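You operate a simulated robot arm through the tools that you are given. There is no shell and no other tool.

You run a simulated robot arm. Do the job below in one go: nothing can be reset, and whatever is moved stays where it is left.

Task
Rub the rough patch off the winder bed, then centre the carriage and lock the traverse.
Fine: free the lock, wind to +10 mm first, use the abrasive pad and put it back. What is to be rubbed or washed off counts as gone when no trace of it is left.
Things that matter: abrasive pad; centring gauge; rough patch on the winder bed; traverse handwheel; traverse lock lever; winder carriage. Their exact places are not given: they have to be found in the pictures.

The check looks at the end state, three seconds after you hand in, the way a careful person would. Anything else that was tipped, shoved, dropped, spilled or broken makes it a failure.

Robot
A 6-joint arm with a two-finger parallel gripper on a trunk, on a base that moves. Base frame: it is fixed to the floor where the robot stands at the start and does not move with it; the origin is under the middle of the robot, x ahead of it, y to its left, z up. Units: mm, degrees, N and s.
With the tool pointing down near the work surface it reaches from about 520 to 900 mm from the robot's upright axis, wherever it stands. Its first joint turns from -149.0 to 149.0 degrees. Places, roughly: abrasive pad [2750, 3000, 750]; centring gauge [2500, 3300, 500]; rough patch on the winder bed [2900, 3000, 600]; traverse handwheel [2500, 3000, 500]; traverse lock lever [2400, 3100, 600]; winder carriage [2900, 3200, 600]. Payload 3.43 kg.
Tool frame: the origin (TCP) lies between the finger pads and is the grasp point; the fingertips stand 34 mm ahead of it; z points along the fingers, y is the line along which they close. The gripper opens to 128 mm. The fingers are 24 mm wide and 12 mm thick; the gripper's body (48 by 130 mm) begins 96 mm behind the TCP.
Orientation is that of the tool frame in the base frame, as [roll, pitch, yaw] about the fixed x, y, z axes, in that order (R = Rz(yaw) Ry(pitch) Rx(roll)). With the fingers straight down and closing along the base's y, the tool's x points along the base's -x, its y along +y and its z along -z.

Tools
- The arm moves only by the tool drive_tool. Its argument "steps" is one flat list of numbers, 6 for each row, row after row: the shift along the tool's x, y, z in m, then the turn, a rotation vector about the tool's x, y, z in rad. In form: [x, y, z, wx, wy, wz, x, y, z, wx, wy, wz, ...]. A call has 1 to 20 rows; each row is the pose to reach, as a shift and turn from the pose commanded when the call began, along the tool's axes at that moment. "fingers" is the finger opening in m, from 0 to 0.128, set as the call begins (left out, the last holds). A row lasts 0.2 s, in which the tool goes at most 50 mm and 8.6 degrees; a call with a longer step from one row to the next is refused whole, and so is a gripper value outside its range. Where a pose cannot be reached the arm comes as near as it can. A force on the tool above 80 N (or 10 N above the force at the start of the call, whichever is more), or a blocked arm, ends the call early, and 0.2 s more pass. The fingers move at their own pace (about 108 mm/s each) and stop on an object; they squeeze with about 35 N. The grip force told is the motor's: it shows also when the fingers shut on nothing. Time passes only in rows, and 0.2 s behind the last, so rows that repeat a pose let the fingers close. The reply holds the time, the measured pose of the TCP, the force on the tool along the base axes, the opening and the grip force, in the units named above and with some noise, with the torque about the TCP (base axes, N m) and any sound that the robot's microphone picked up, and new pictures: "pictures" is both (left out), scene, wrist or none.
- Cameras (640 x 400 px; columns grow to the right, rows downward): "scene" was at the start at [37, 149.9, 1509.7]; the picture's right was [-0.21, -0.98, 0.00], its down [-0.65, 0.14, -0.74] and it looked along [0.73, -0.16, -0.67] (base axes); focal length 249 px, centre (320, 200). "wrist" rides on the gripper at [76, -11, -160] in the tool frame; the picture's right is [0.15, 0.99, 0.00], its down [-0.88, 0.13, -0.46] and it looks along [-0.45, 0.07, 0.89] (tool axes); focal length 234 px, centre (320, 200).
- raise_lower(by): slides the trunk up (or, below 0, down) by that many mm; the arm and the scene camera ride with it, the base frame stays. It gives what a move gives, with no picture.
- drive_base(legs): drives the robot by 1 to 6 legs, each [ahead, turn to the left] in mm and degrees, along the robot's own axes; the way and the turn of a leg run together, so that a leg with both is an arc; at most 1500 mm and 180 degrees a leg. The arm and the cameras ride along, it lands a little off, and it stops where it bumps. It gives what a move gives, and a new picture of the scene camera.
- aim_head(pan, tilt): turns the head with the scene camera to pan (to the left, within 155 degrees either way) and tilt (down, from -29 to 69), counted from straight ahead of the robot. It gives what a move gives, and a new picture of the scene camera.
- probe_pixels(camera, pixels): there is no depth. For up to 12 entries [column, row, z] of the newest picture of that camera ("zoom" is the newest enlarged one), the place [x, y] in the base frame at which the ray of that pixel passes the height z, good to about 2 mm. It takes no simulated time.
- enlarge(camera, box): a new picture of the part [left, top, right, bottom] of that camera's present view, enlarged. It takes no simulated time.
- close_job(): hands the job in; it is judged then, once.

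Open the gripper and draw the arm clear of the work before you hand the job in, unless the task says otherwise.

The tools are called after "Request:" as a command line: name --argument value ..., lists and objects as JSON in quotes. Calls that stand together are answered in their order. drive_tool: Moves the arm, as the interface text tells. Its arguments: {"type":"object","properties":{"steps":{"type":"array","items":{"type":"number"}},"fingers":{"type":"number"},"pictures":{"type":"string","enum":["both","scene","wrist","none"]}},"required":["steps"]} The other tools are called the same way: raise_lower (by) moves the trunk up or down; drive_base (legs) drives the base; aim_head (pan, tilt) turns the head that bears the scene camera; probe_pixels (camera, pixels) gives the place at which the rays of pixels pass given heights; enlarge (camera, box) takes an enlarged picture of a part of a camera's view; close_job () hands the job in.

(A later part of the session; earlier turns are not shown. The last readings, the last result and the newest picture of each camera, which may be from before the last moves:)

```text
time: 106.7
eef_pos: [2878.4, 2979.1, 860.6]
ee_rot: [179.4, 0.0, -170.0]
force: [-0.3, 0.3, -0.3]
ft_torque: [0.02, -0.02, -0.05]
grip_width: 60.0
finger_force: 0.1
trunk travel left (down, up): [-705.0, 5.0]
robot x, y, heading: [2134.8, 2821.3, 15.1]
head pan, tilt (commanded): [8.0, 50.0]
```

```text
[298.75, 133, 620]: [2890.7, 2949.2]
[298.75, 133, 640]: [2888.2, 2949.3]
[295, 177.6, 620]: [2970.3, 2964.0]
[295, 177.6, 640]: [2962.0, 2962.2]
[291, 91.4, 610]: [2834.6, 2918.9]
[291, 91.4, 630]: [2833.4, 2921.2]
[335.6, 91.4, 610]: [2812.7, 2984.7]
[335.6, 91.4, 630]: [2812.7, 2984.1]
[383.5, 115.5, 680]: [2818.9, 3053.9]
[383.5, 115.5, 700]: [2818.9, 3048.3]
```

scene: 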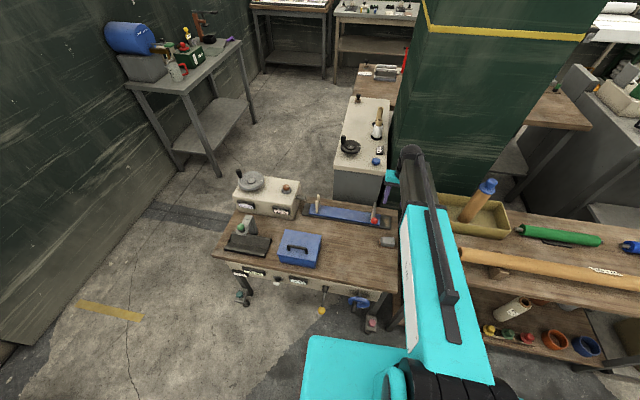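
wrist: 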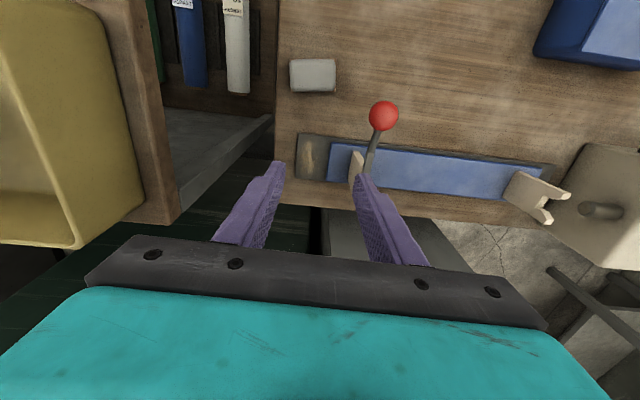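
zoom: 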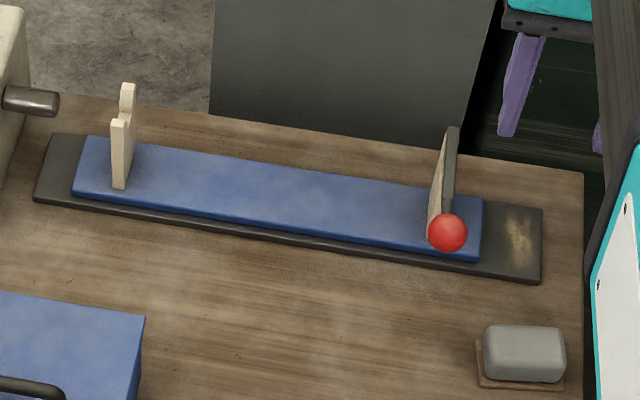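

Bed top triangulates to z≈632, pad tray to [2805,2945] with its long axis at bearing ≈109°, and the red ball to about [2819,3032,747]. To stay clear of that ball I'll grip the pad across its short side: I move above the pad while yawing +99° with the fingers opened to 90 mm.

Request:
drive_tool --steps '[0.0064, -0.0017, 0.005, 0, 0, -0.1446, 0.0128, -0.0033, 0.01, 0, 0, -0.2892, 0.0192, -0.005, 0.015, 0, 0, -0.4338, 0.0255, -0.0067, 0.02, 0, 0, -0.5783, 0.0319, -0.0083, 0.025, 0, 0, -0.7229, 0.0383, -0.01, 0.03, 0, 0, -0.8675, 0.0447, -0.0117, 0.035, 0, 0, -1.0121, 0.0511, -0.0133, 0.04, 0, 0, -1.1567, 0.0575, -0.015, 0.045, 0, 0, -1.3013, 0.0638, -0.0167, 0.05, 0, 0, -1.4458, 0.0702, -0.0183, 0.055, 0, 0, -1.5904, 0.0766, -0.02, 0.06, 0, 0, -1.735, 0.0766, -0.02, 0.06, 0, 0, -1.735]' --fingers 0.09 --pictures "both"

```text
time: 109.5
eef_pos: [2810.3, 2947.9, 799.2]
ee_rot: [-179.8, 0.5, -70.6]
force: [0.1, 0.7, -0.4]
ft_torque: [0.01, 0.01, 0.02]
grip_width: 89.9
finger_force: 0.1
trunk travel left (down, up): [-705.0, 5.0]
robot x, y, heading: [2134.8, 2823.7, 14.8]
head pan, tilt (commanded): [8.0, 50.0]
```

scene: 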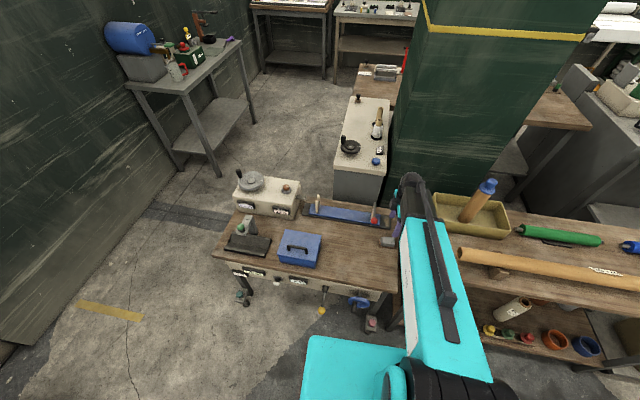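
wrist: 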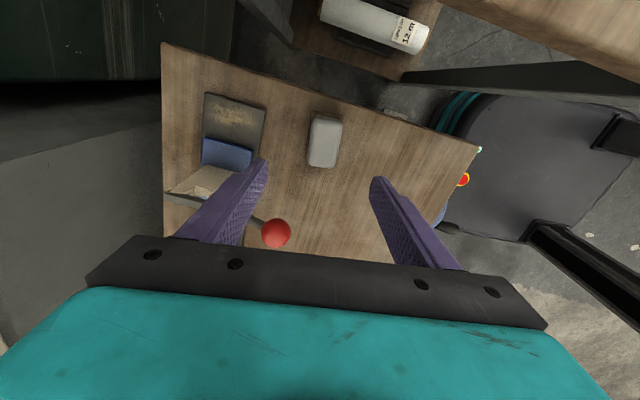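

The pad is at (324,142) in the wrist view, roughly aligned. I enlarge to refine its centre and orientation before descending.

Request:
enlarge --camera "wrist" --box '[272, 90, 400, 170]'

Request:
enlarge --camera "scene" --box '[350, 205, 430, 255]'

```text
5.00 times, centred on (336, 130) of wrist
```

zoom: 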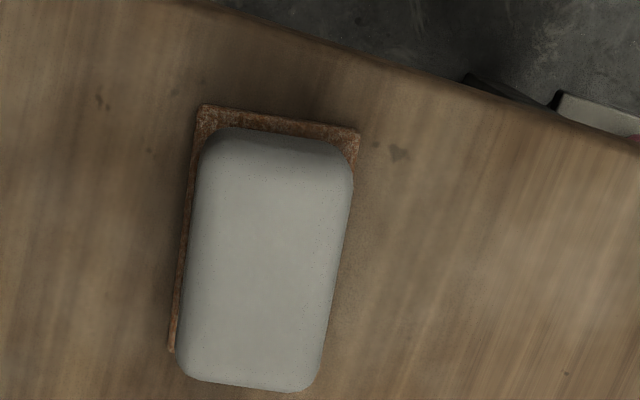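

```text
8.00 times, centred on (390, 230) of scene
```

zoom: 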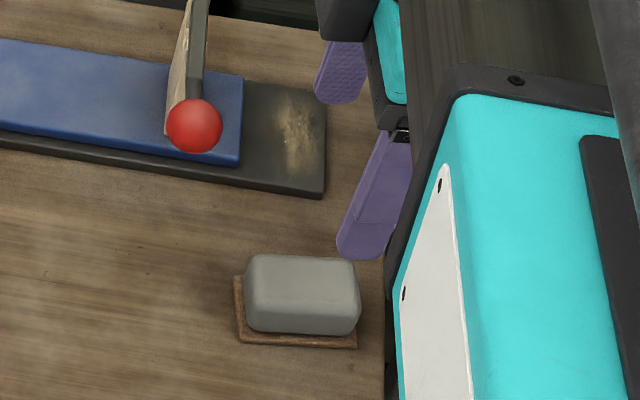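

I probe the pad's top centre and its side edges from the wrist view.

Request:
probe_pixels --camera "wrist" --pixels '[[325, 142, 648], [325, 142, 640], [314, 117, 645], [342, 123, 645], [309, 165, 645], [334, 166, 645], [312.4, 111.2, 622], [343.6, 116.2, 622], [306, 160, 622], [233, 112, 632]]'

Request:
probe_pixels --camera "zoom" --pixels '[[302, 280, 648], [302, 280, 640], [236, 278, 622], [240, 342, 622], [357, 348, 622], [250, 262, 645], [352, 265, 645], [297, 140, 632]]'

```text
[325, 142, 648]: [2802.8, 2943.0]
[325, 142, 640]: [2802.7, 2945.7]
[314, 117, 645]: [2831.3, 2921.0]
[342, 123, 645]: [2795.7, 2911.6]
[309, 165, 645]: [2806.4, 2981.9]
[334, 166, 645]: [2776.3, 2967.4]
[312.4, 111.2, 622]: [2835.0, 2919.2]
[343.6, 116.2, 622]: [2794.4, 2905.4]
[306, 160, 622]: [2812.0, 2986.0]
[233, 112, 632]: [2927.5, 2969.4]
```

```text
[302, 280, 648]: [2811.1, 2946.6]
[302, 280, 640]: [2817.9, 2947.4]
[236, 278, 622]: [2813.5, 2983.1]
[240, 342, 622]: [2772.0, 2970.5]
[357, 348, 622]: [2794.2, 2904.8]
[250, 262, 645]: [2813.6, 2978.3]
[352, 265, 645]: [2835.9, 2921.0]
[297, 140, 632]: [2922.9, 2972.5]
```

Pad centre is [2803.5,2945], aligned with the tool within 0.5°. I shift 7 mm along tool y and descend to z≈680, stopping just above the grip height.

Request:
drive_tool --steps '[0.0005, 0.007, 0.03, 0, 0, 0, 0.0005, 0.007, 0.06, 0, 0, 0, 0.0005, 0.007, 0.09, 0, 0, 0, 0.0005, 0.007, 0.115, 0, 0, 0, 0.0005, 0.007, 0.115, 0, 0, 0]' --pictures "both"

Request:
enlarge --camera "scene" --box '[350, 205, 430, 255]'

Request:
enlarge --camera "wrist" --box '[240, 110, 400, 210]'

```text
time: 110.7
eef_pos: [2802.3, 2945.0, 682.1]
ee_rot: [-179.7, 0.6, -70.8]
force: [-0.1, -0.3, 0.2]
ft_torque: [0.02, 0.01, 0.01]
grip_width: 90.0
finger_force: 0.1
trunk travel left (down, up): [-705.0, 5.0]
robot x, y, heading: [2131.1, 2821.6, 14.7]
head pan, tilt (commanded): [8.0, 50.0]
```

scene: 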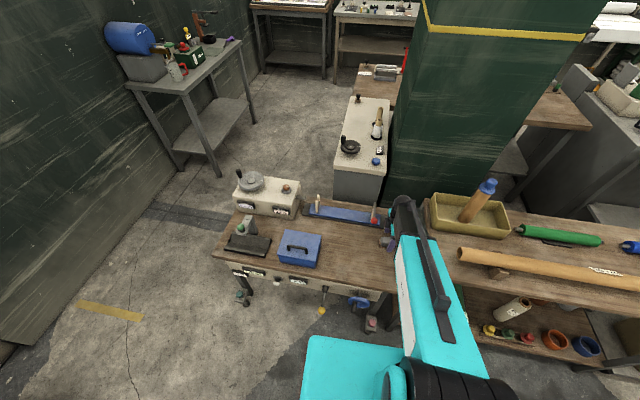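
wrist: 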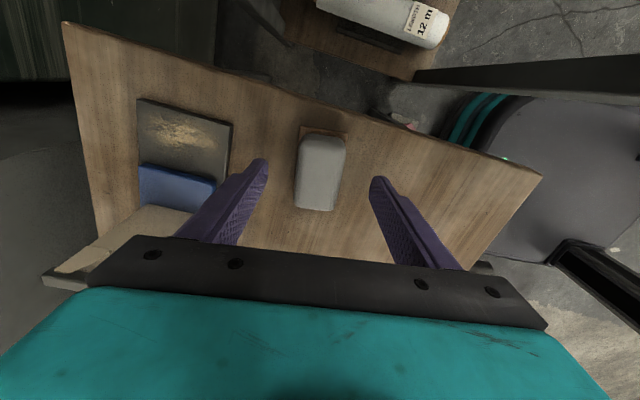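

```text
8.00 times, centred on (390, 230) of scene
```

zoom: 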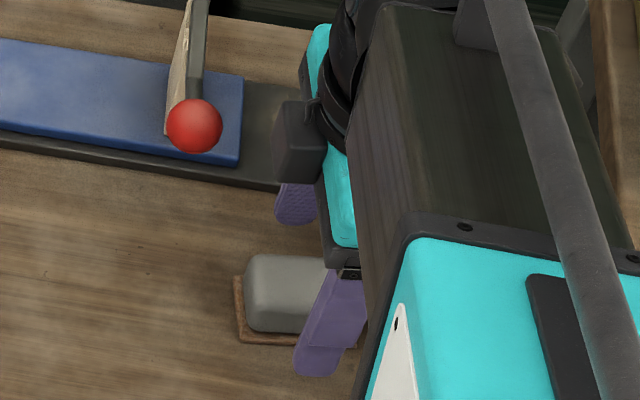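

```text
4.00 times, centred on (320, 160) of wrist
```

zoom: 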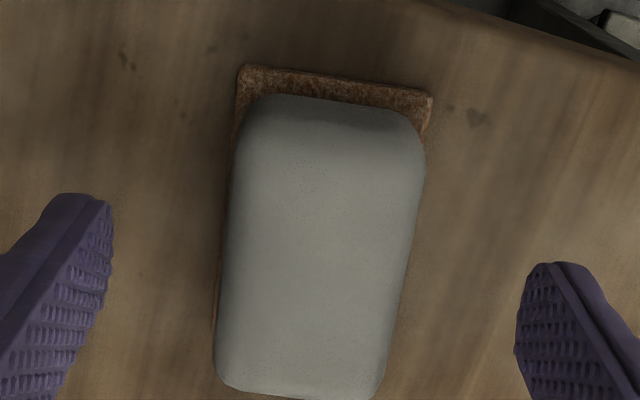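

The fingers bracket the pad. I descend the last 18 mm (fingertips ≈630) and close on it.

Request:
drive_tool --steps '[0.003, 0.0, 0.009, 0, 0, 0, 0.003, 0.0, 0.018, 0, 0, 0, 0.003, 0.0, 0.018, 0, 0, 0]' --pictures "none"

Request:
drive_tool --steps '[0, 0, 0, 0, 0, 0, 0, 0, 0, 0, 0, 0, 0, 0, 0, 0, 0, 0, 0, 0, 0, 0, 0, 0]' --fingers 0.02 --pictures "both"

```text
time: 111.5
eef_pos: [2801.7, 2943.1, 664.0]
ee_rot: [-179.8, 0.6, -70.7]
force: [0.1, -0.1, 0.3]
ft_torque: [0.01, -0.02, 0.01]
grip_width: 89.9
finger_force: 0.0
trunk travel left (down, up): [-705.0, 5.0]
robot x, y, heading: [2131.2, 2825.4, 14.6]
head pan, tilt (commanded): [8.0, 50.0]
```

```text
time: 112.5
eef_pos: [2802.5, 2942.8, 665.0]
ee_rot: [-179.8, 0.6, -70.8]
force: [0.8, 0.6, 0.9]
ft_torque: [-0.01, 0.02, -0.03]
grip_width: 39.1
finger_force: 35.0
trunk travel left (down, up): [-705.0, 5.0]
robot x, y, heading: [2136.4, 2821.4, 14.9]
head pan, tilt (commanded): [8.0, 50.0]
```

scene: 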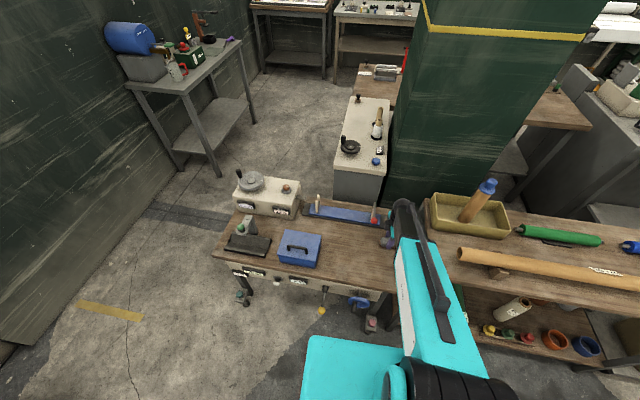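
wrist: 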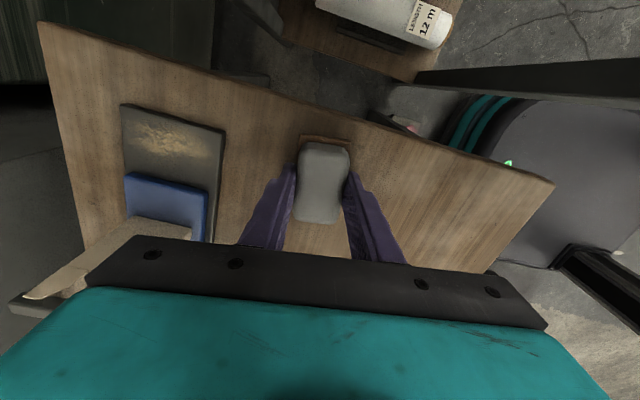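

The pad is gripped at 39 mm, with the grip pose [2802.5,2942.8,665.0], yaw -70.8 noted for the return. I lift it 60 mm and check.

Request:
drive_tool --steps '[0, 0, -0.02, 0, 0, 0, 0, 0, -0.04, 0, 0, 0, 0, 0, -0.06, 0, 0, 0, 0, 0, -0.06, 0, 0, 0]' --pictures "both"

Request:
enlarge --camera "scene" --box '[350, 195, 430, 245]'

Request:
enlarge --camera "wrist" --box '[240, 110, 400, 210]'

```text
time: 113.5
eef_pos: [2803.8, 2940.8, 726.5]
ee_rot: [-179.8, 0.5, -70.7]
force: [-0.1, -0.7, 0.7]
ft_torque: [0.0, -0.04, -0.01]
grip_width: 19.9
finger_force: 0.0
trunk travel left (down, up): [-705.0, 5.0]
robot x, y, heading: [2135.1, 2821.3, 15.0]
head pan, tilt (commanded): [8.0, 50.0]
```

scene: 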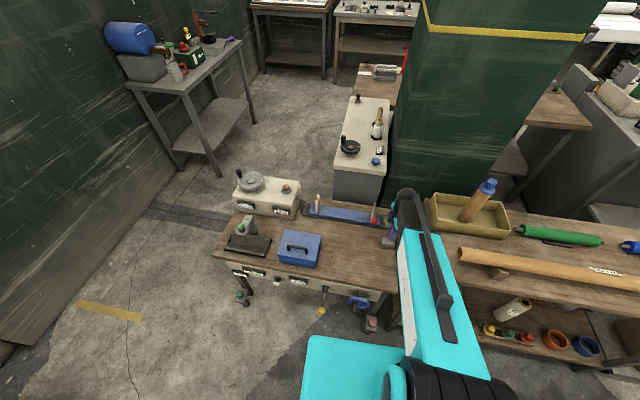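
wrist: 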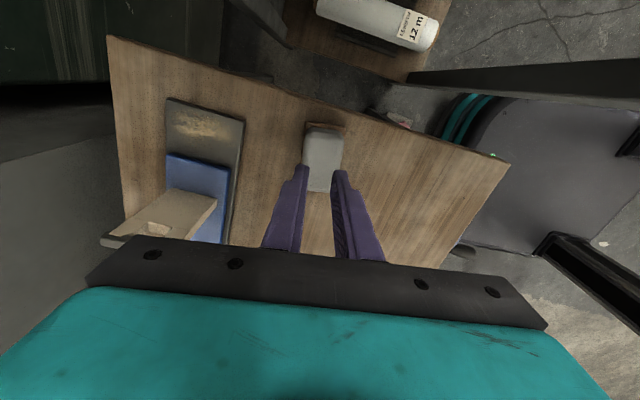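

```text
8.00 times, centred on (390, 220) of scene
```

zoom: 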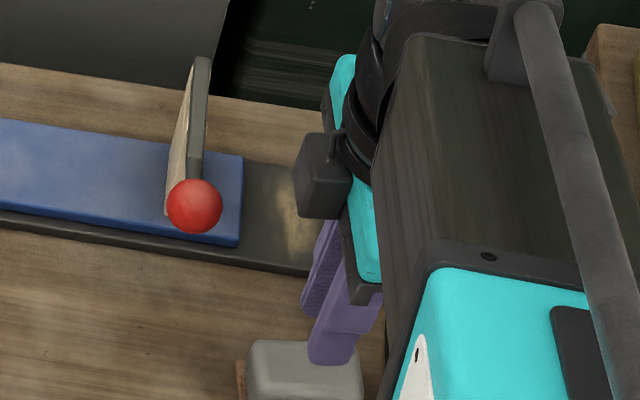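

```text
4.00 times, centred on (320, 160) of wrist
```

zoom: 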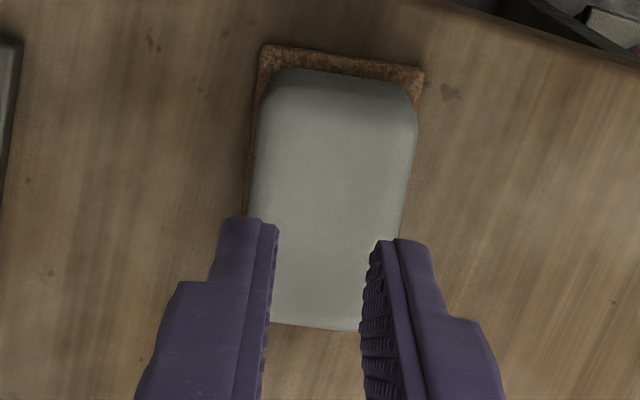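

The fingers slipped off (opening fell to 19.9) and the pad still sits in its tray. I open again and go back down deeper (TCP ≈659, fingertips ≈625) and re-grip, then lift slowly.

Request:
drive_tool --steps '[0, 0, 0, 0, 0, 0, 0, 0, 0, 0, 0, 0, 0, 0, 0, 0, 0, 0]' --fingers 0.09 --pictures "none"

Request:
drive_tool --steps '[-0.001, 0.001, 0.02, 0, 0, 0, -0.001, 0.001, 0.04, 0, 0, 0, -0.001, 0.001, 0.055, 0, 0, 0, -0.001, 0.001, 0.063, 0, 0, 0, -0.001, 0.001, 0.0675, 0, 0, 0, -0.001, 0.001, 0.0675, 0, 0, 0]' --pictures "none"

Request:
drive_tool --steps '[0, 0, 0, 0, 0, 0, 0, 0, 0, 0, 0, 0, 0, 0, 0, 0, 0, 0, 0, 0, 0, 0, 0, 0]' --fingers 0.0 --pictures "both"

Request:
enlarge --camera "wrist" --box '[240, 120, 400, 220]'

Request:
enlarge --camera "scene" --box '[350, 205, 430, 255]'

```text
time: 114.3
eef_pos: [2802.4, 2943.1, 725.8]
ee_rot: [-179.8, 0.6, -70.7]
force: [0.4, -0.1, 0.0]
ft_torque: [0.01, 0.0, 0.03]
grip_width: 90.1
finger_force: 0.0
trunk travel left (down, up): [-705.0, 5.0]
robot x, y, heading: [2133.9, 2823.6, 15.0]
head pan, tilt (commanded): [8.0, 50.0]
```

```text
time: 115.7
eef_pos: [2800.9, 2942.3, 658.4]
ee_rot: [-179.7, 0.6, -70.7]
force: [0.2, -0.5, 0.8]
ft_torque: [0.02, 0.02, -0.03]
grip_width: 90.5
finger_force: 0.2
trunk travel left (down, up): [-705.0, 5.0]
robot x, y, heading: [2133.1, 2824.4, 14.9]
head pan, tilt (commanded): [8.0, 50.0]
```

```text
time: 116.7
eef_pos: [2800.9, 2943.0, 658.9]
ee_rot: [-179.8, 0.6, -70.8]
force: [0.0, -0.5, 0.3]
ft_torque: [0.03, 0.0, 0.0]
grip_width: 43.9
finger_force: 34.6
trunk travel left (down, up): [-705.0, 5.0]
robot x, y, heading: [2135.5, 2824.2, 14.8]
head pan, tilt (commanded): [8.0, 50.0]
```

scene: 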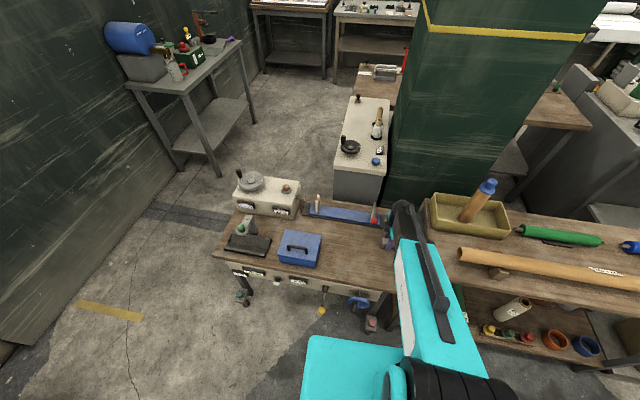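
wrist: 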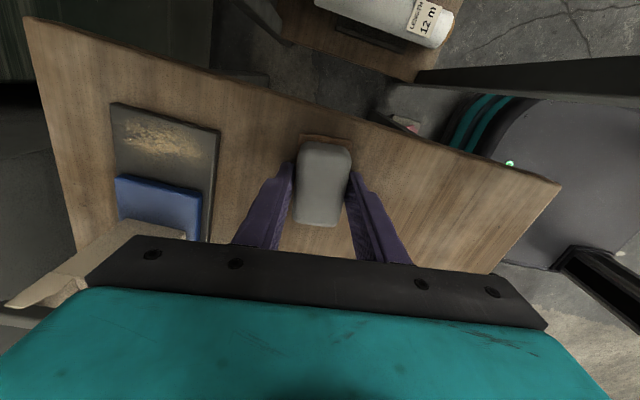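

```text
4.00 times, centred on (320, 170) of wrist
```

zoom: 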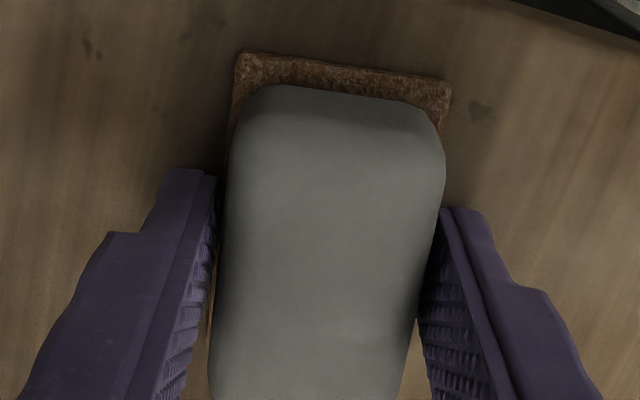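

```text
8.00 times, centred on (390, 230) of scene
```

zoom: 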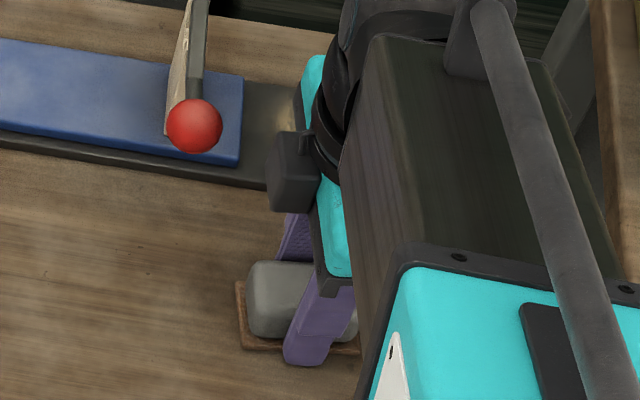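

At this depth the fingers closed on the tray (43.9 mm), so the tray's top is between 625 and 631. I open, rise 3.5 mm, re-close on the pad alone, and then lift very slowly.

Request:
drive_tool --steps '[0, 0, 0, 0, 0, 0, 0, 0, -0.0035, 0, 0, 0, 0, 0, -0.0035, 0, 0, 0]' --fingers 0.07 --pictures "none"

Request:
drive_tool --steps '[0, 0, 0, 0, 0, 0, 0, 0, 0, 0, 0, 0, 0, 0, 0, 0, 0, 0, 0, 0, 0, 0, 0, 0]' --fingers 0.0 --pictures "none"

Request:
drive_tool --steps '[0, 0, -0.001, 0, 0, 0, 0, 0, -0.002, 0, 0, 0, 0, 0, -0.003, 0, 0, 0, 0, 0, -0.004, 0, 0, 0, 0, 0, -0.005, 0, 0, 0, 0, 0, -0.006, 0, 0, 0]' --pictures "both"

Request:
enlarge --camera "scene" --box '[350, 205, 430, 255]'

```text
time: 117.5
eef_pos: [2801.3, 2943.0, 662.6]
ee_rot: [-179.8, 0.5, -70.7]
force: [0.1, 0.4, -0.4]
ft_torque: [0.02, -0.02, -0.02]
grip_width: 69.9
finger_force: 0.1
trunk travel left (down, up): [-705.0, 5.0]
robot x, y, heading: [2132.1, 2819.5, 14.6]
head pan, tilt (commanded): [8.0, 50.0]
```

```text
time: 118.5
eef_pos: [2801.6, 2942.9, 663.1]
ee_rot: [-179.8, 0.6, -70.8]
force: [0.3, -0.9, 1.6]
ft_torque: [-0.05, 0.09, 0.0]
grip_width: 38.9
finger_force: 35.1
trunk travel left (down, up): [-705.0, 5.0]
robot x, y, heading: [2133.7, 2826.6, 14.7]
head pan, tilt (commanded): [8.0, 50.0]
```

```text
time: 119.9
eef_pos: [2800.0, 2942.6, 666.9]
ee_rot: [-179.8, 0.6, -70.7]
force: [-0.2, -0.4, -0.1]
ft_torque: [0.04, 0.01, 0.03]
grip_width: 39.1
finger_force: 35.3
trunk travel left (down, up): [-705.0, 5.0]
robot x, y, heading: [2132.3, 2822.6, 14.8]
head pan, tilt (commanded): [8.0, 50.0]
```

scene: 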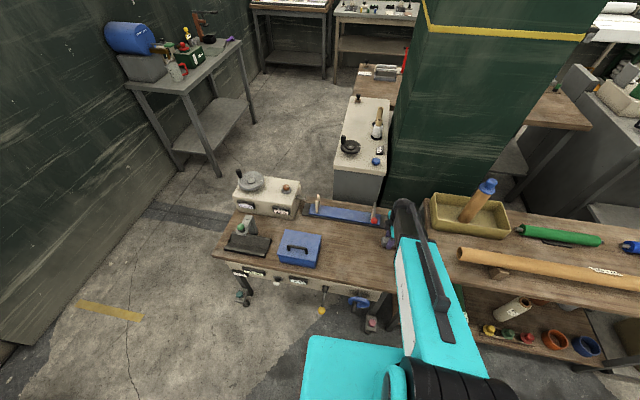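
wrist: 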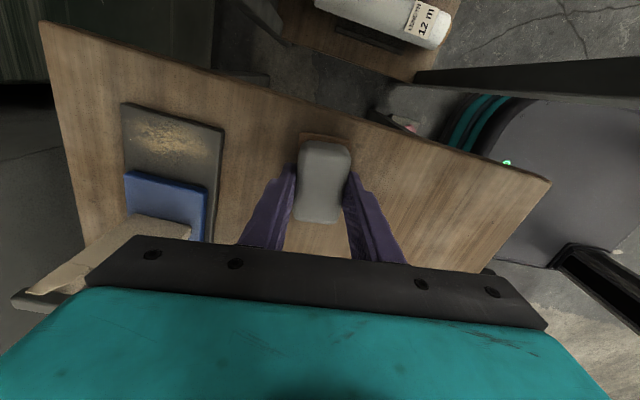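

```text
8.00 times, centred on (390, 230) of scene
```

zoom: 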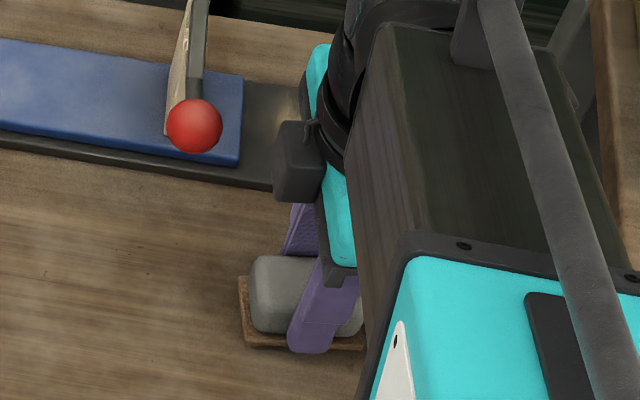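

The grip holds at 39.1 mm with the pad seeming to rise slightly. I continue lifting slowly by 10 mm and compare.

Request:
drive_tool --steps '[0, 0, -0.002, 0, 0, 0, 0, 0, -0.004, 0, 0, 0, 0, 0, -0.006, 0, 0, 0, 0, 0, -0.008, 0, 0, 0, 0, 0, -0.01, 0, 0, 0, 0, 0, -0.01, 0, 0, 0]' --pictures "wrist"

Request:
enlarge --camera "scene" --box '[350, 205, 430, 255]'

Request:
enlarge --camera "wrist" --box '[240, 120, 400, 220]'

```text
time: 121.3
eef_pos: [2801.8, 2942.7, 677.5]
ee_rot: [-179.8, 0.6, -70.7]
force: [-0.6, 0.5, 0.0]
ft_torque: [-0.02, 0.01, -0.02]
grip_width: 38.8
finger_force: 35.1
trunk travel left (down, up): [-705.0, 5.0]
robot x, y, heading: [2133.2, 2822.5, 15.0]
head pan, tilt (commanded): [8.0, 50.0]
```

wrist: 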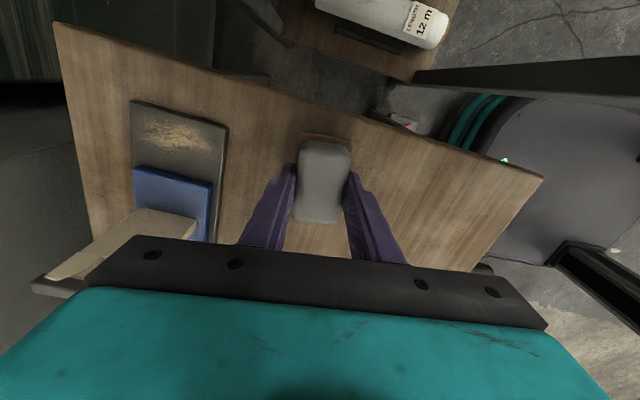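

```text
8.00 times, centred on (390, 230) of scene
```

zoom: 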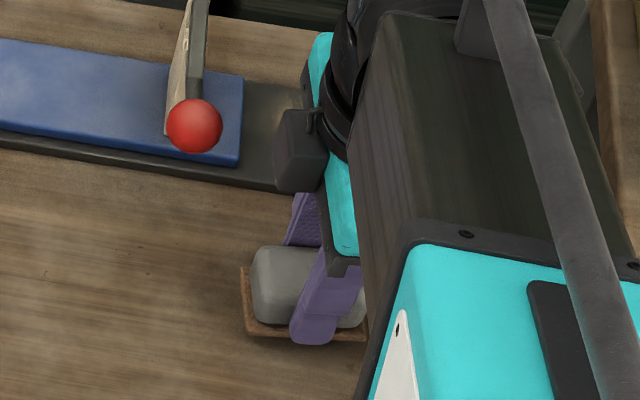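

```text
4.00 times, centred on (320, 170) of wrist
```

zoom: 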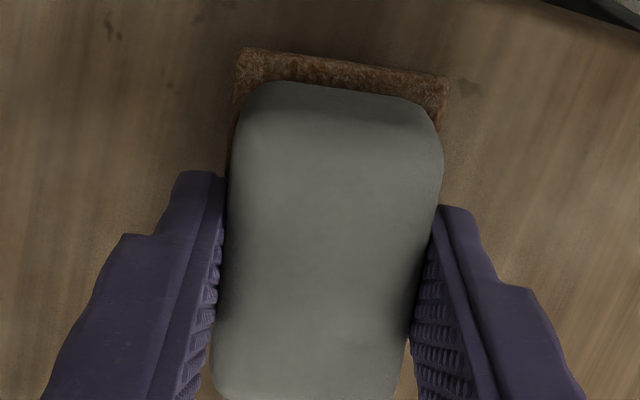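

The brown plate rises with the grey body, so it is the pad's sole: the whole pad is held. I lift it gently to z≈742 and carry it slowly over the patch, turning to the bed's direction.

Request:
drive_tool --steps '[0, 0, -0.01, 0, 0, 0, 0, 0, -0.02, 0, 0, 0, 0, 0, -0.03, 0, 0, 0, 0, 0, -0.04, 0, 0, 0, 0, 0, -0.05, 0, 0, 0, 0, 0, -0.06, 0, 0, 0, 0, 0, -0.065, 0, 0, 0, 0.0021, -0.0154, -0.065, 0, 0, 0.02, 0.0042, -0.0309, -0.065, 0, 0, 0.04, 0.0063, -0.0463, -0.065, 0, 0, 0.06, 0.0085, -0.0618, -0.065, 0, 0, 0.08, 0.0106, -0.0772, -0.065, 0, 0, 0.1, 0.0127, -0.0926, -0.065, 0, 0, 0.12, 0.0148, -0.1081, -0.065, 0, 0, 0.14, 0.0169, -0.1235, -0.065, 0, 0, 0.154, 0.0169, -0.1235, -0.065, 0, 0, 0.154]' --pictures "both"

Request:
enlarge --camera "wrist" --box '[200, 80, 440, 230]'

Request:
enlarge --camera "scene" --box '[330, 175, 426, 235]'

```text
time: 124.7
eef_pos: [2921.8, 2966.3, 743.3]
ee_rot: [-179.9, 0.7, -79.6]
force: [-0.5, 0.6, 0.0]
ft_torque: [0.0, 0.02, -0.01]
grip_width: 39.0
finger_force: 34.8
trunk travel left (down, up): [-705.0, 5.0]
robot x, y, heading: [2134.2, 2820.9, 14.9]
head pan, tilt (commanded): [8.0, 50.0]
```

scene: 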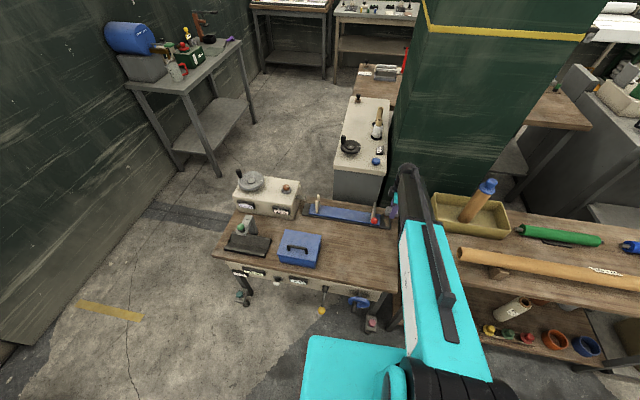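
wrist: 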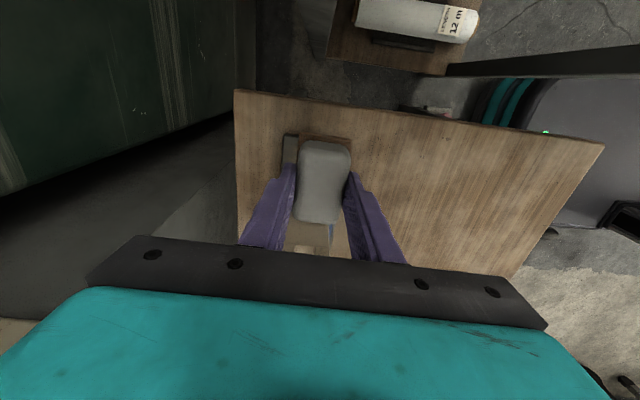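

```text
2.67 times, centred on (320, 155) of wrist
```

zoom: 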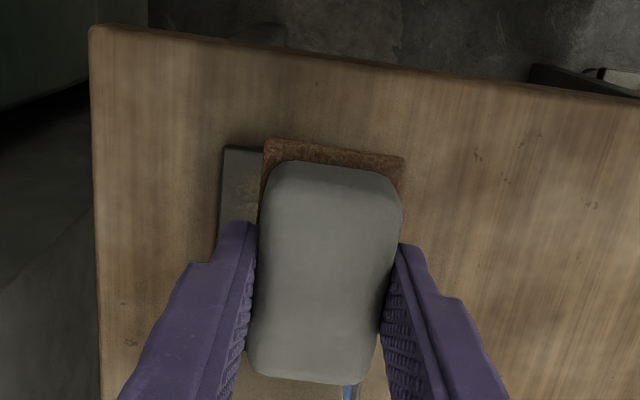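

```text
6.67 times, centred on (378, 205) of scene
```

zoom: 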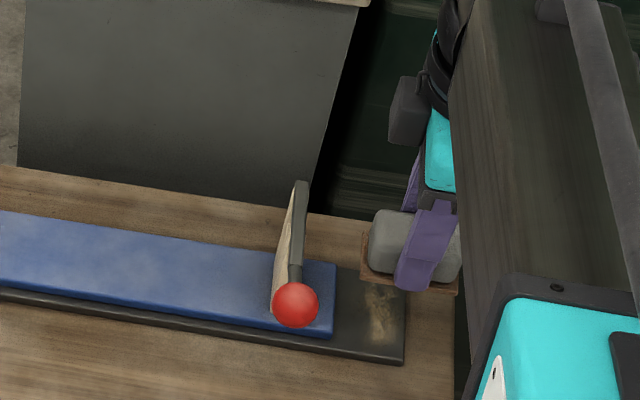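

The pad is held above the bed end. I descend to about z 688 and check the gap to the carriage before touching.

Request:
drive_tool --steps '[0, -0.002, 0.012, 0, 0, 0, 0, -0.002, 0.024, 0, 0, 0, 0, -0.002, 0.036, 0, 0, 0, 0, -0.002, 0.048, 0, 0, 0, 0, -0.002, 0.055, 0, 0, 0, 0, -0.002, 0.055, 0, 0, 0]' --pictures "wrist"

Request:
enlarge --camera "wrist" --box '[200, 100, 440, 250]'

Request:
enlarge --camera "scene" --box '[340, 185, 420, 235]'

```text
time: 126.1
eef_pos: [2926.0, 2967.5, 688.8]
ee_rot: [-180.0, 0.6, -79.5]
force: [-0.7, 0.6, -0.9]
ft_torque: [-0.01, 0.02, 0.02]
grip_width: 39.0
finger_force: 34.7
trunk travel left (down, up): [-705.0, 5.0]
robot x, y, heading: [2136.0, 2823.9, 14.6]
head pan, tilt (commanded): [8.0, 50.0]
```

wrist: 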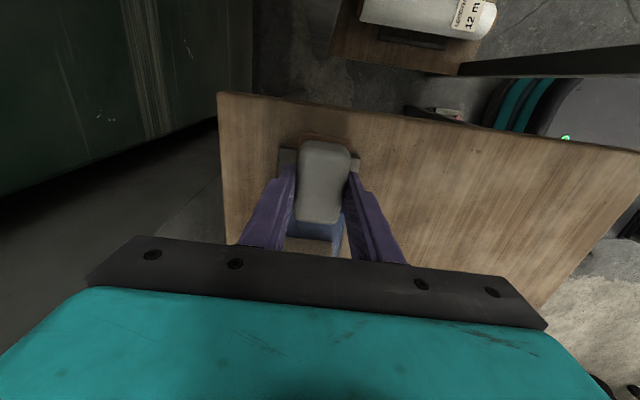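

```text
2.67 times, centred on (320, 175) of wrist
```

zoom: 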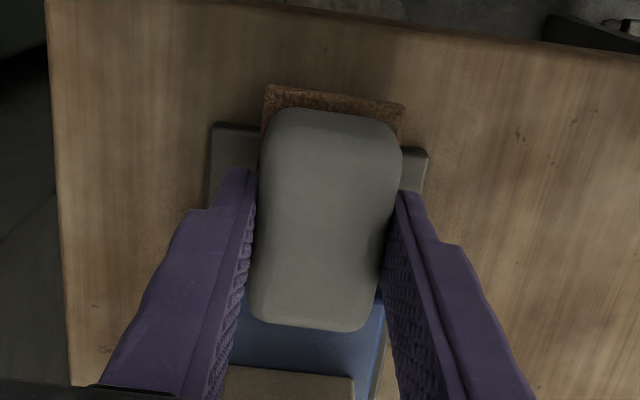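

```text
8.00 times, centred on (380, 210) of scene
```

zoom: 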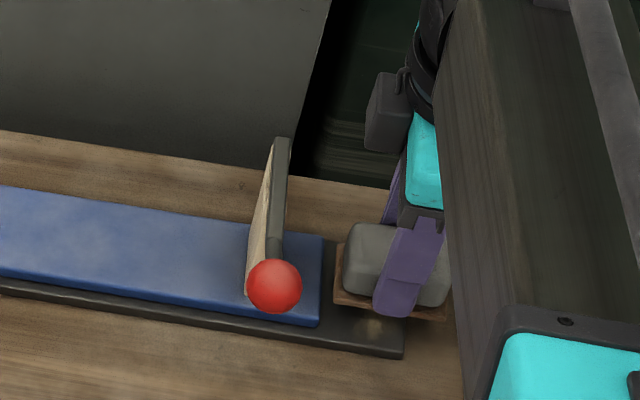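

There is a clear gap of several mm between the sole's left edge and the carriage. I descend slowly to feel for contact with the bed.

Request:
drive_tool --steps '[0, 0, 0.004, 0, 0, 0, 0, 0, 0.008, 0, 0, 0, 0, 0, 0.01, 0, 0, 0, 0, 0, 0.012, 0, 0, 0, 0, 0, 0.014, 0, 0, 0, 0, 0, 0.014, 0, 0, 0]' --pictures "none"

```text
time: 127.5
eef_pos: [2924.5, 2968.3, 673.8]
ee_rot: [-179.8, 0.6, -79.4]
force: [0.4, 0.1, -0.8]
ft_torque: [0.01, 0.02, -0.03]
grip_width: 38.9
finger_force: 35.1
trunk travel left (down, up): [-705.0, 5.0]
robot x, y, heading: [2132.5, 2821.1, 14.6]
head pan, tilt (commanded): [8.0, 50.0]
```

No contact yet at z 673.8. I go on down in 1.5 mm rows.

Request:
drive_tool --steps '[0, 0, 0.0015, 0, 0, 0, 0, 0, 0.003, 0, 0, 0, 0, 0, 0.0045, 0, 0, 0, 0, 0, 0.006, 0, 0, 0, 0, 0, 0.006, 0, 0, 0]' --pictures "scene"

Request:
enlarge --camera "scene" --box '[340, 185, 420, 235]'

```text
time: 128.7
eef_pos: [2924.8, 2967.4, 672.0]
ee_rot: [-179.7, 0.5, -79.5]
force: [0.4, 0.8, 33.9]
ft_torque: [0.1, 0.43, -0.03]
grip_width: 39.1
finger_force: 35.0
trunk travel left (down, up): [-705.0, 5.0]
robot x, y, heading: [2135.0, 2822.0, 14.7]
head pan, tilt (commanded): [8.0, 50.0]
```

scene: 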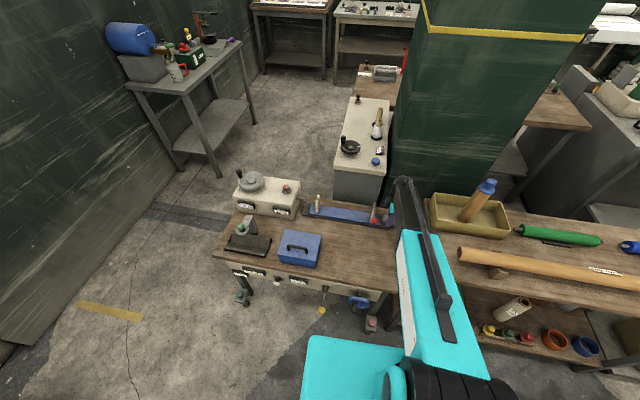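

```text
8.00 times, centred on (380, 210) of scene
```

zoom: 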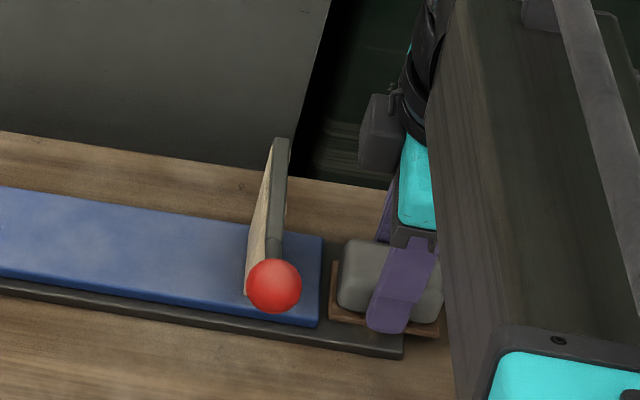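

Contact at TCP z≈672, now pressing with 34 N, and the sole clears the carriage. I ease to about 20 N and rub along the bed's depth, ±18 mm strokes.

Request:
drive_tool --steps '[0, 0, -0.0015, 0, 0, 0, 0, 0.009, -0.0015, 0, 0, 0, 0, 0.018, -0.0015, 0, 0, 0, 0, 0.009, -0.0015, 0, 0, 0, 0, 0, -0.0015, 0, 0, 0, 0, -0.009, -0.0015, 0, 0, 0, 0, -0.018, -0.0015, 0, 0, 0, 0, -0.009, -0.0015, 0, 0, 0, 0, 0, -0.0015, 0, 0, 0, 0, 0.009, -0.0015, 0, 0, 0, 0, 0.018, -0.0015, 0, 0, 0, 0, 0.009, -0.0015, 0, 0, 0, 0, 0, -0.0015, 0, 0, 0, 0, -0.009, -0.0015, 0, 0, 0, 0, -0.018, -0.0015, 0, 0, 0, 0, -0.009, -0.0015, 0, 0, 0, 0, 0, -0.0015, 0, 0, 0]' --pictures "both"

Request:
enlarge --camera "scene" --box '[340, 185, 420, 235]'

```text
time: 132.3
eef_pos: [2928.4, 2968.2, 671.5]
ee_rot: [-179.5, 0.6, -79.5]
force: [17.8, 3.2, 24.8]
ft_torque: [0.13, -0.21, -0.07]
grip_width: 38.7
finger_force: 34.7
trunk travel left (down, up): [-705.0, 5.0]
robot x, y, heading: [2131.7, 2820.2, 14.9]
head pan, tilt (commanded): [8.0, 50.0]
```

scene: 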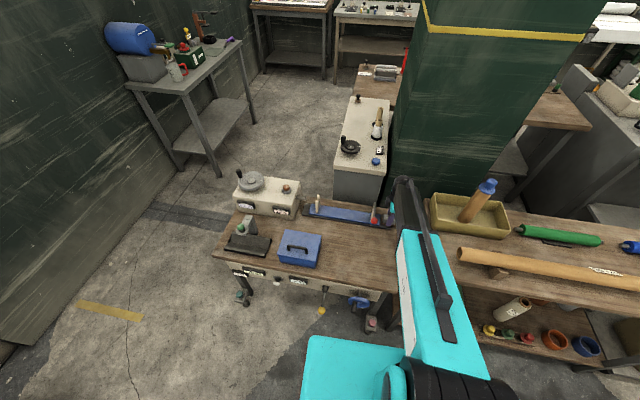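
wrist: 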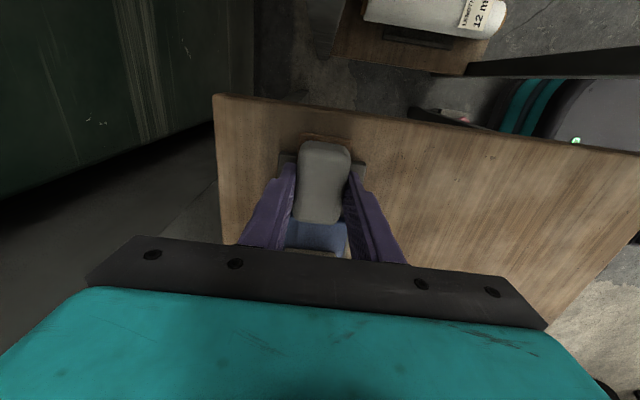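

```text
8.00 times, centred on (380, 210) of scene
```

zoom: 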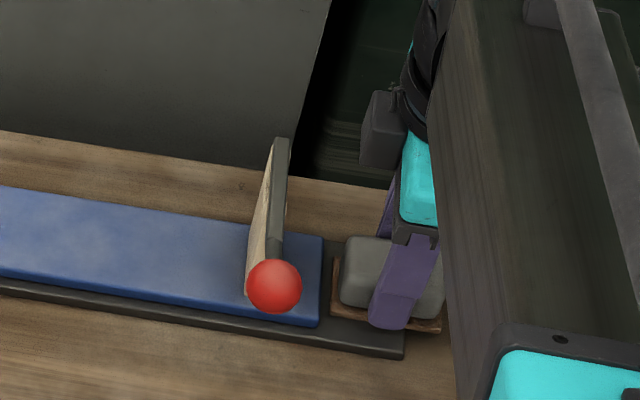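

The pad rubs with ~25 N normal force and the grip holds. I do another set of longer strokes (±21 mm), with a slight sideways weave of ±3 mm.

Request:
drive_tool --steps '[0, 0.011, 0, 0, 0, 0, 0, 0.022, 0, 0, 0, 0, 0.003, 0.011, 0, 0, 0, 0, 0.003, 0, 0, 0, 0, 0, 0.003, -0.011, 0, 0, 0, 0, 0.003, -0.022, 0, 0, 0, 0, 0, -0.011, 0, 0, 0, 0, 0, 0, 0, 0, 0, 0, 0, 0.011, 0, 0, 0, 0, 0, 0.022, 0, 0, 0, 0, -0.003, 0.011, 0, 0, 0, 0, -0.003, 0, 0, 0, 0, 0, -0.003, -0.011, 0, 0, 0, 0, -0.003, -0.022, 0, 0, 0, 0, 0, -0.011, 0, 0, 0, 0, 0, 0, 0, 0, 0, 0, 0, 0.011, 0, 0, 0, 0, 0, 0.022, 0, 0, 0, 0, 0, 0.011, 0, 0, 0, 0, 0, 0, 0, 0, 0, 0]' --pictures "none"

Request:
drive_tool --steps '[0, 0, -0.01, 0, 0, 0, 0, 0, -0.02, 0, 0, 0, 0, 0, -0.03, 0, 0, 0, 0, -0.01, -0.045, 0, 0, 0, 0, -0.02, -0.06, 0, 0, 0, 0.015, -0.03, -0.075, 0, 0, 0, 0.03, -0.035, -0.08, 0, 0, 0, 0.045, -0.035, -0.08, 0, 0, 0, 0.06, -0.035, -0.08, 0, 0, 0, 0.06, -0.035, -0.08, 0, 0, 0]' --pictures "both"

Request:
enlarge --camera "scene" --box '[340, 185, 420, 235]'

```text
time: 136.5
eef_pos: [2921.7, 2967.5, 671.7]
ee_rot: [180.0, 0.6, -79.5]
force: [-16.8, -3.5, 20.5]
ft_torque: [-0.18, 0.48, -0.07]
grip_width: 39.1
finger_force: 34.8
trunk travel left (down, up): [-705.0, 5.0]
robot x, y, heading: [2131.7, 2826.4, 14.6]
head pan, tilt (commanded): [8.0, 50.0]
```

```text
time: 138.7
eef_pos: [2971.3, 2914.2, 749.1]
ee_rot: [-179.9, 0.7, -79.4]
force: [0.6, 0.1, -0.2]
ft_torque: [0.01, 0.02, -0.05]
grip_width: 38.9
finger_force: 35.0
trunk travel left (down, up): [-705.0, 5.0]
robot x, y, heading: [2134.0, 2826.4, 14.7]
head pan, tilt (commanded): [8.0, 50.0]
```

scene: 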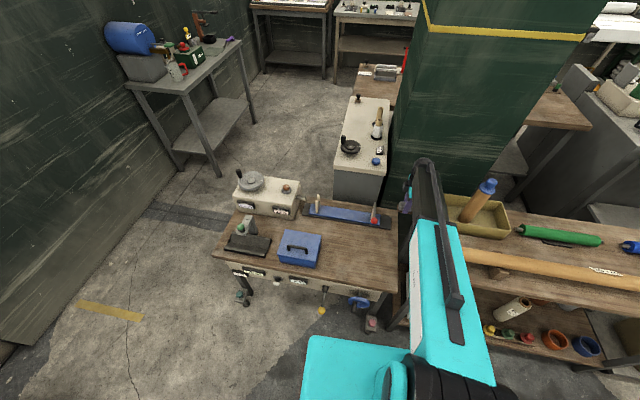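
wrist: 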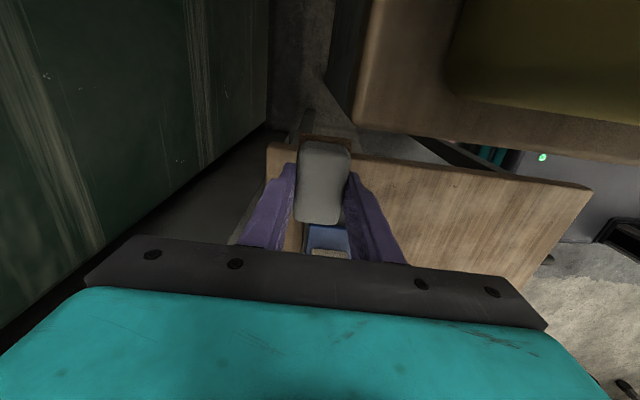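

```text
8.00 times, centred on (380, 210) of scene
```

zoom: 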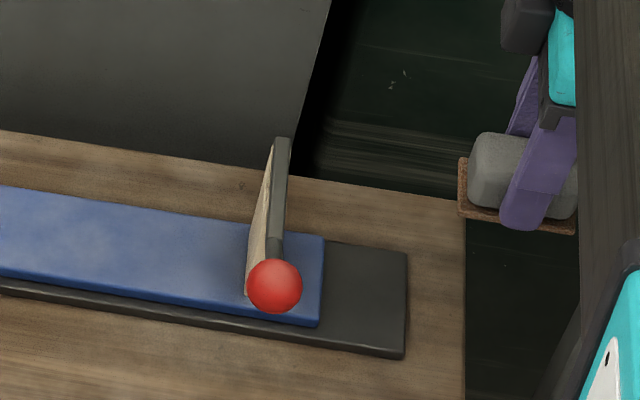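

The bed end now looks uniformly dark in the scene zoom (365,295). I enlarge further to check for any remaining trace.

Request:
enlarge --camera "scene" --box '[372, 212, 396, 232]'

Request:
enlarge --camera "wrist" --box '[240, 180, 400, 260]'

```text
16.00 times, centred on (384, 222) of scene
```

zoom: 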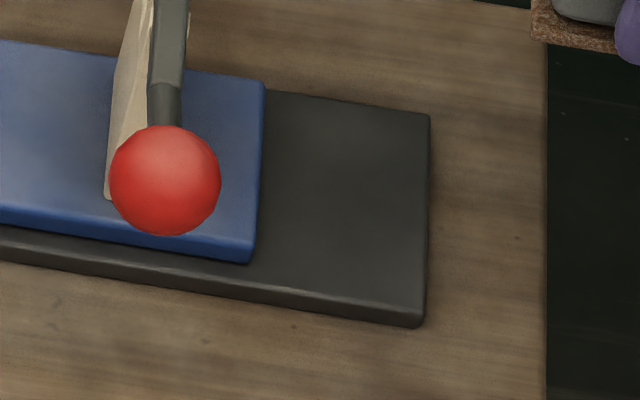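

```text
4.00 times, centred on (320, 220) of wrist
```

zoom: 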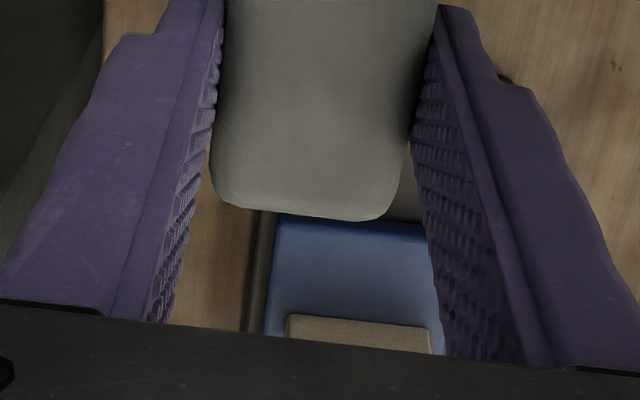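

The patch is completely gone. I carry the pad back over its original place, turning it back to yaw -70.8.

Request:
drive_tool --steps '[-0.006, 0.0162, 0, 0, 0, -0.015, -0.0119, 0.0323, 0, 0, 0, -0.03, -0.0179, 0.0485, 0, 0, 0, -0.046, -0.0238, 0.0646, 0, 0, 0, -0.061, -0.0298, 0.0808, 0, 0, 0, -0.076, -0.0357, 0.097, 0, 0, 0, -0.091, -0.0417, 0.1131, 0, 0, 0, -0.106, -0.0476, 0.1293, 0, 0, 0, -0.122, -0.0536, 0.1454, 0, 0, 0, -0.137, -0.0595, 0.1616, 0, 0, 0, -0.152, -0.0595, 0.1616, 0, 0, 0, -0.152]' --pictures "both"

Request:
enlarge --camera "wrist" --box '[60, 80, 380, 280]'

```text
time: 141.1
eef_pos: [2799.3, 2943.6, 749.4]
ee_rot: [-179.9, 0.5, -70.7]
force: [-1.1, -0.5, -0.5]
ft_torque: [0.01, 0.0, -0.01]
grip_width: 38.8
finger_force: 34.9
trunk travel left (down, up): [-705.0, 5.0]
robot x, y, heading: [2133.2, 2822.2, 14.6]
head pan, tilt (commanded): [8.0, 50.0]
```

scene: 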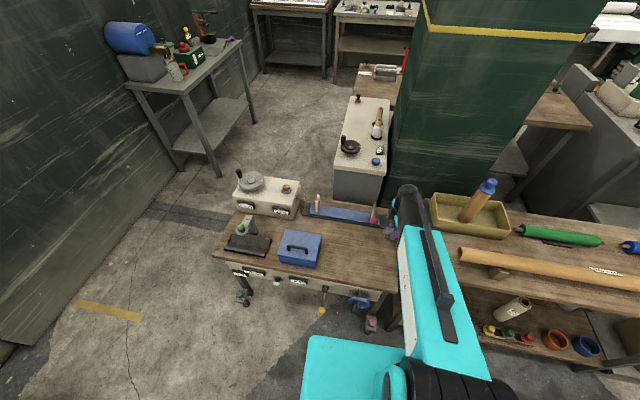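
wrist: 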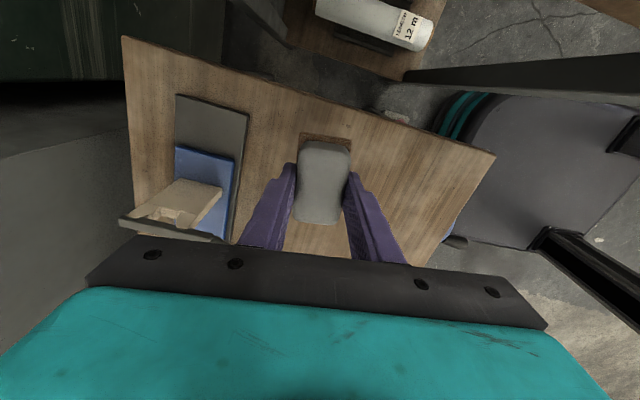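

```text
2.00 times, centred on (220, 180) of wrist
```

zoom: 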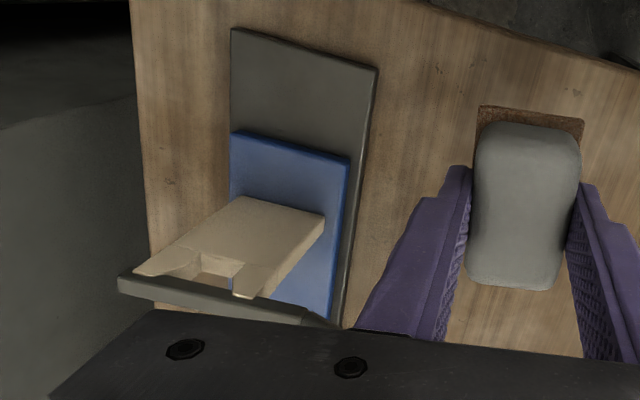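

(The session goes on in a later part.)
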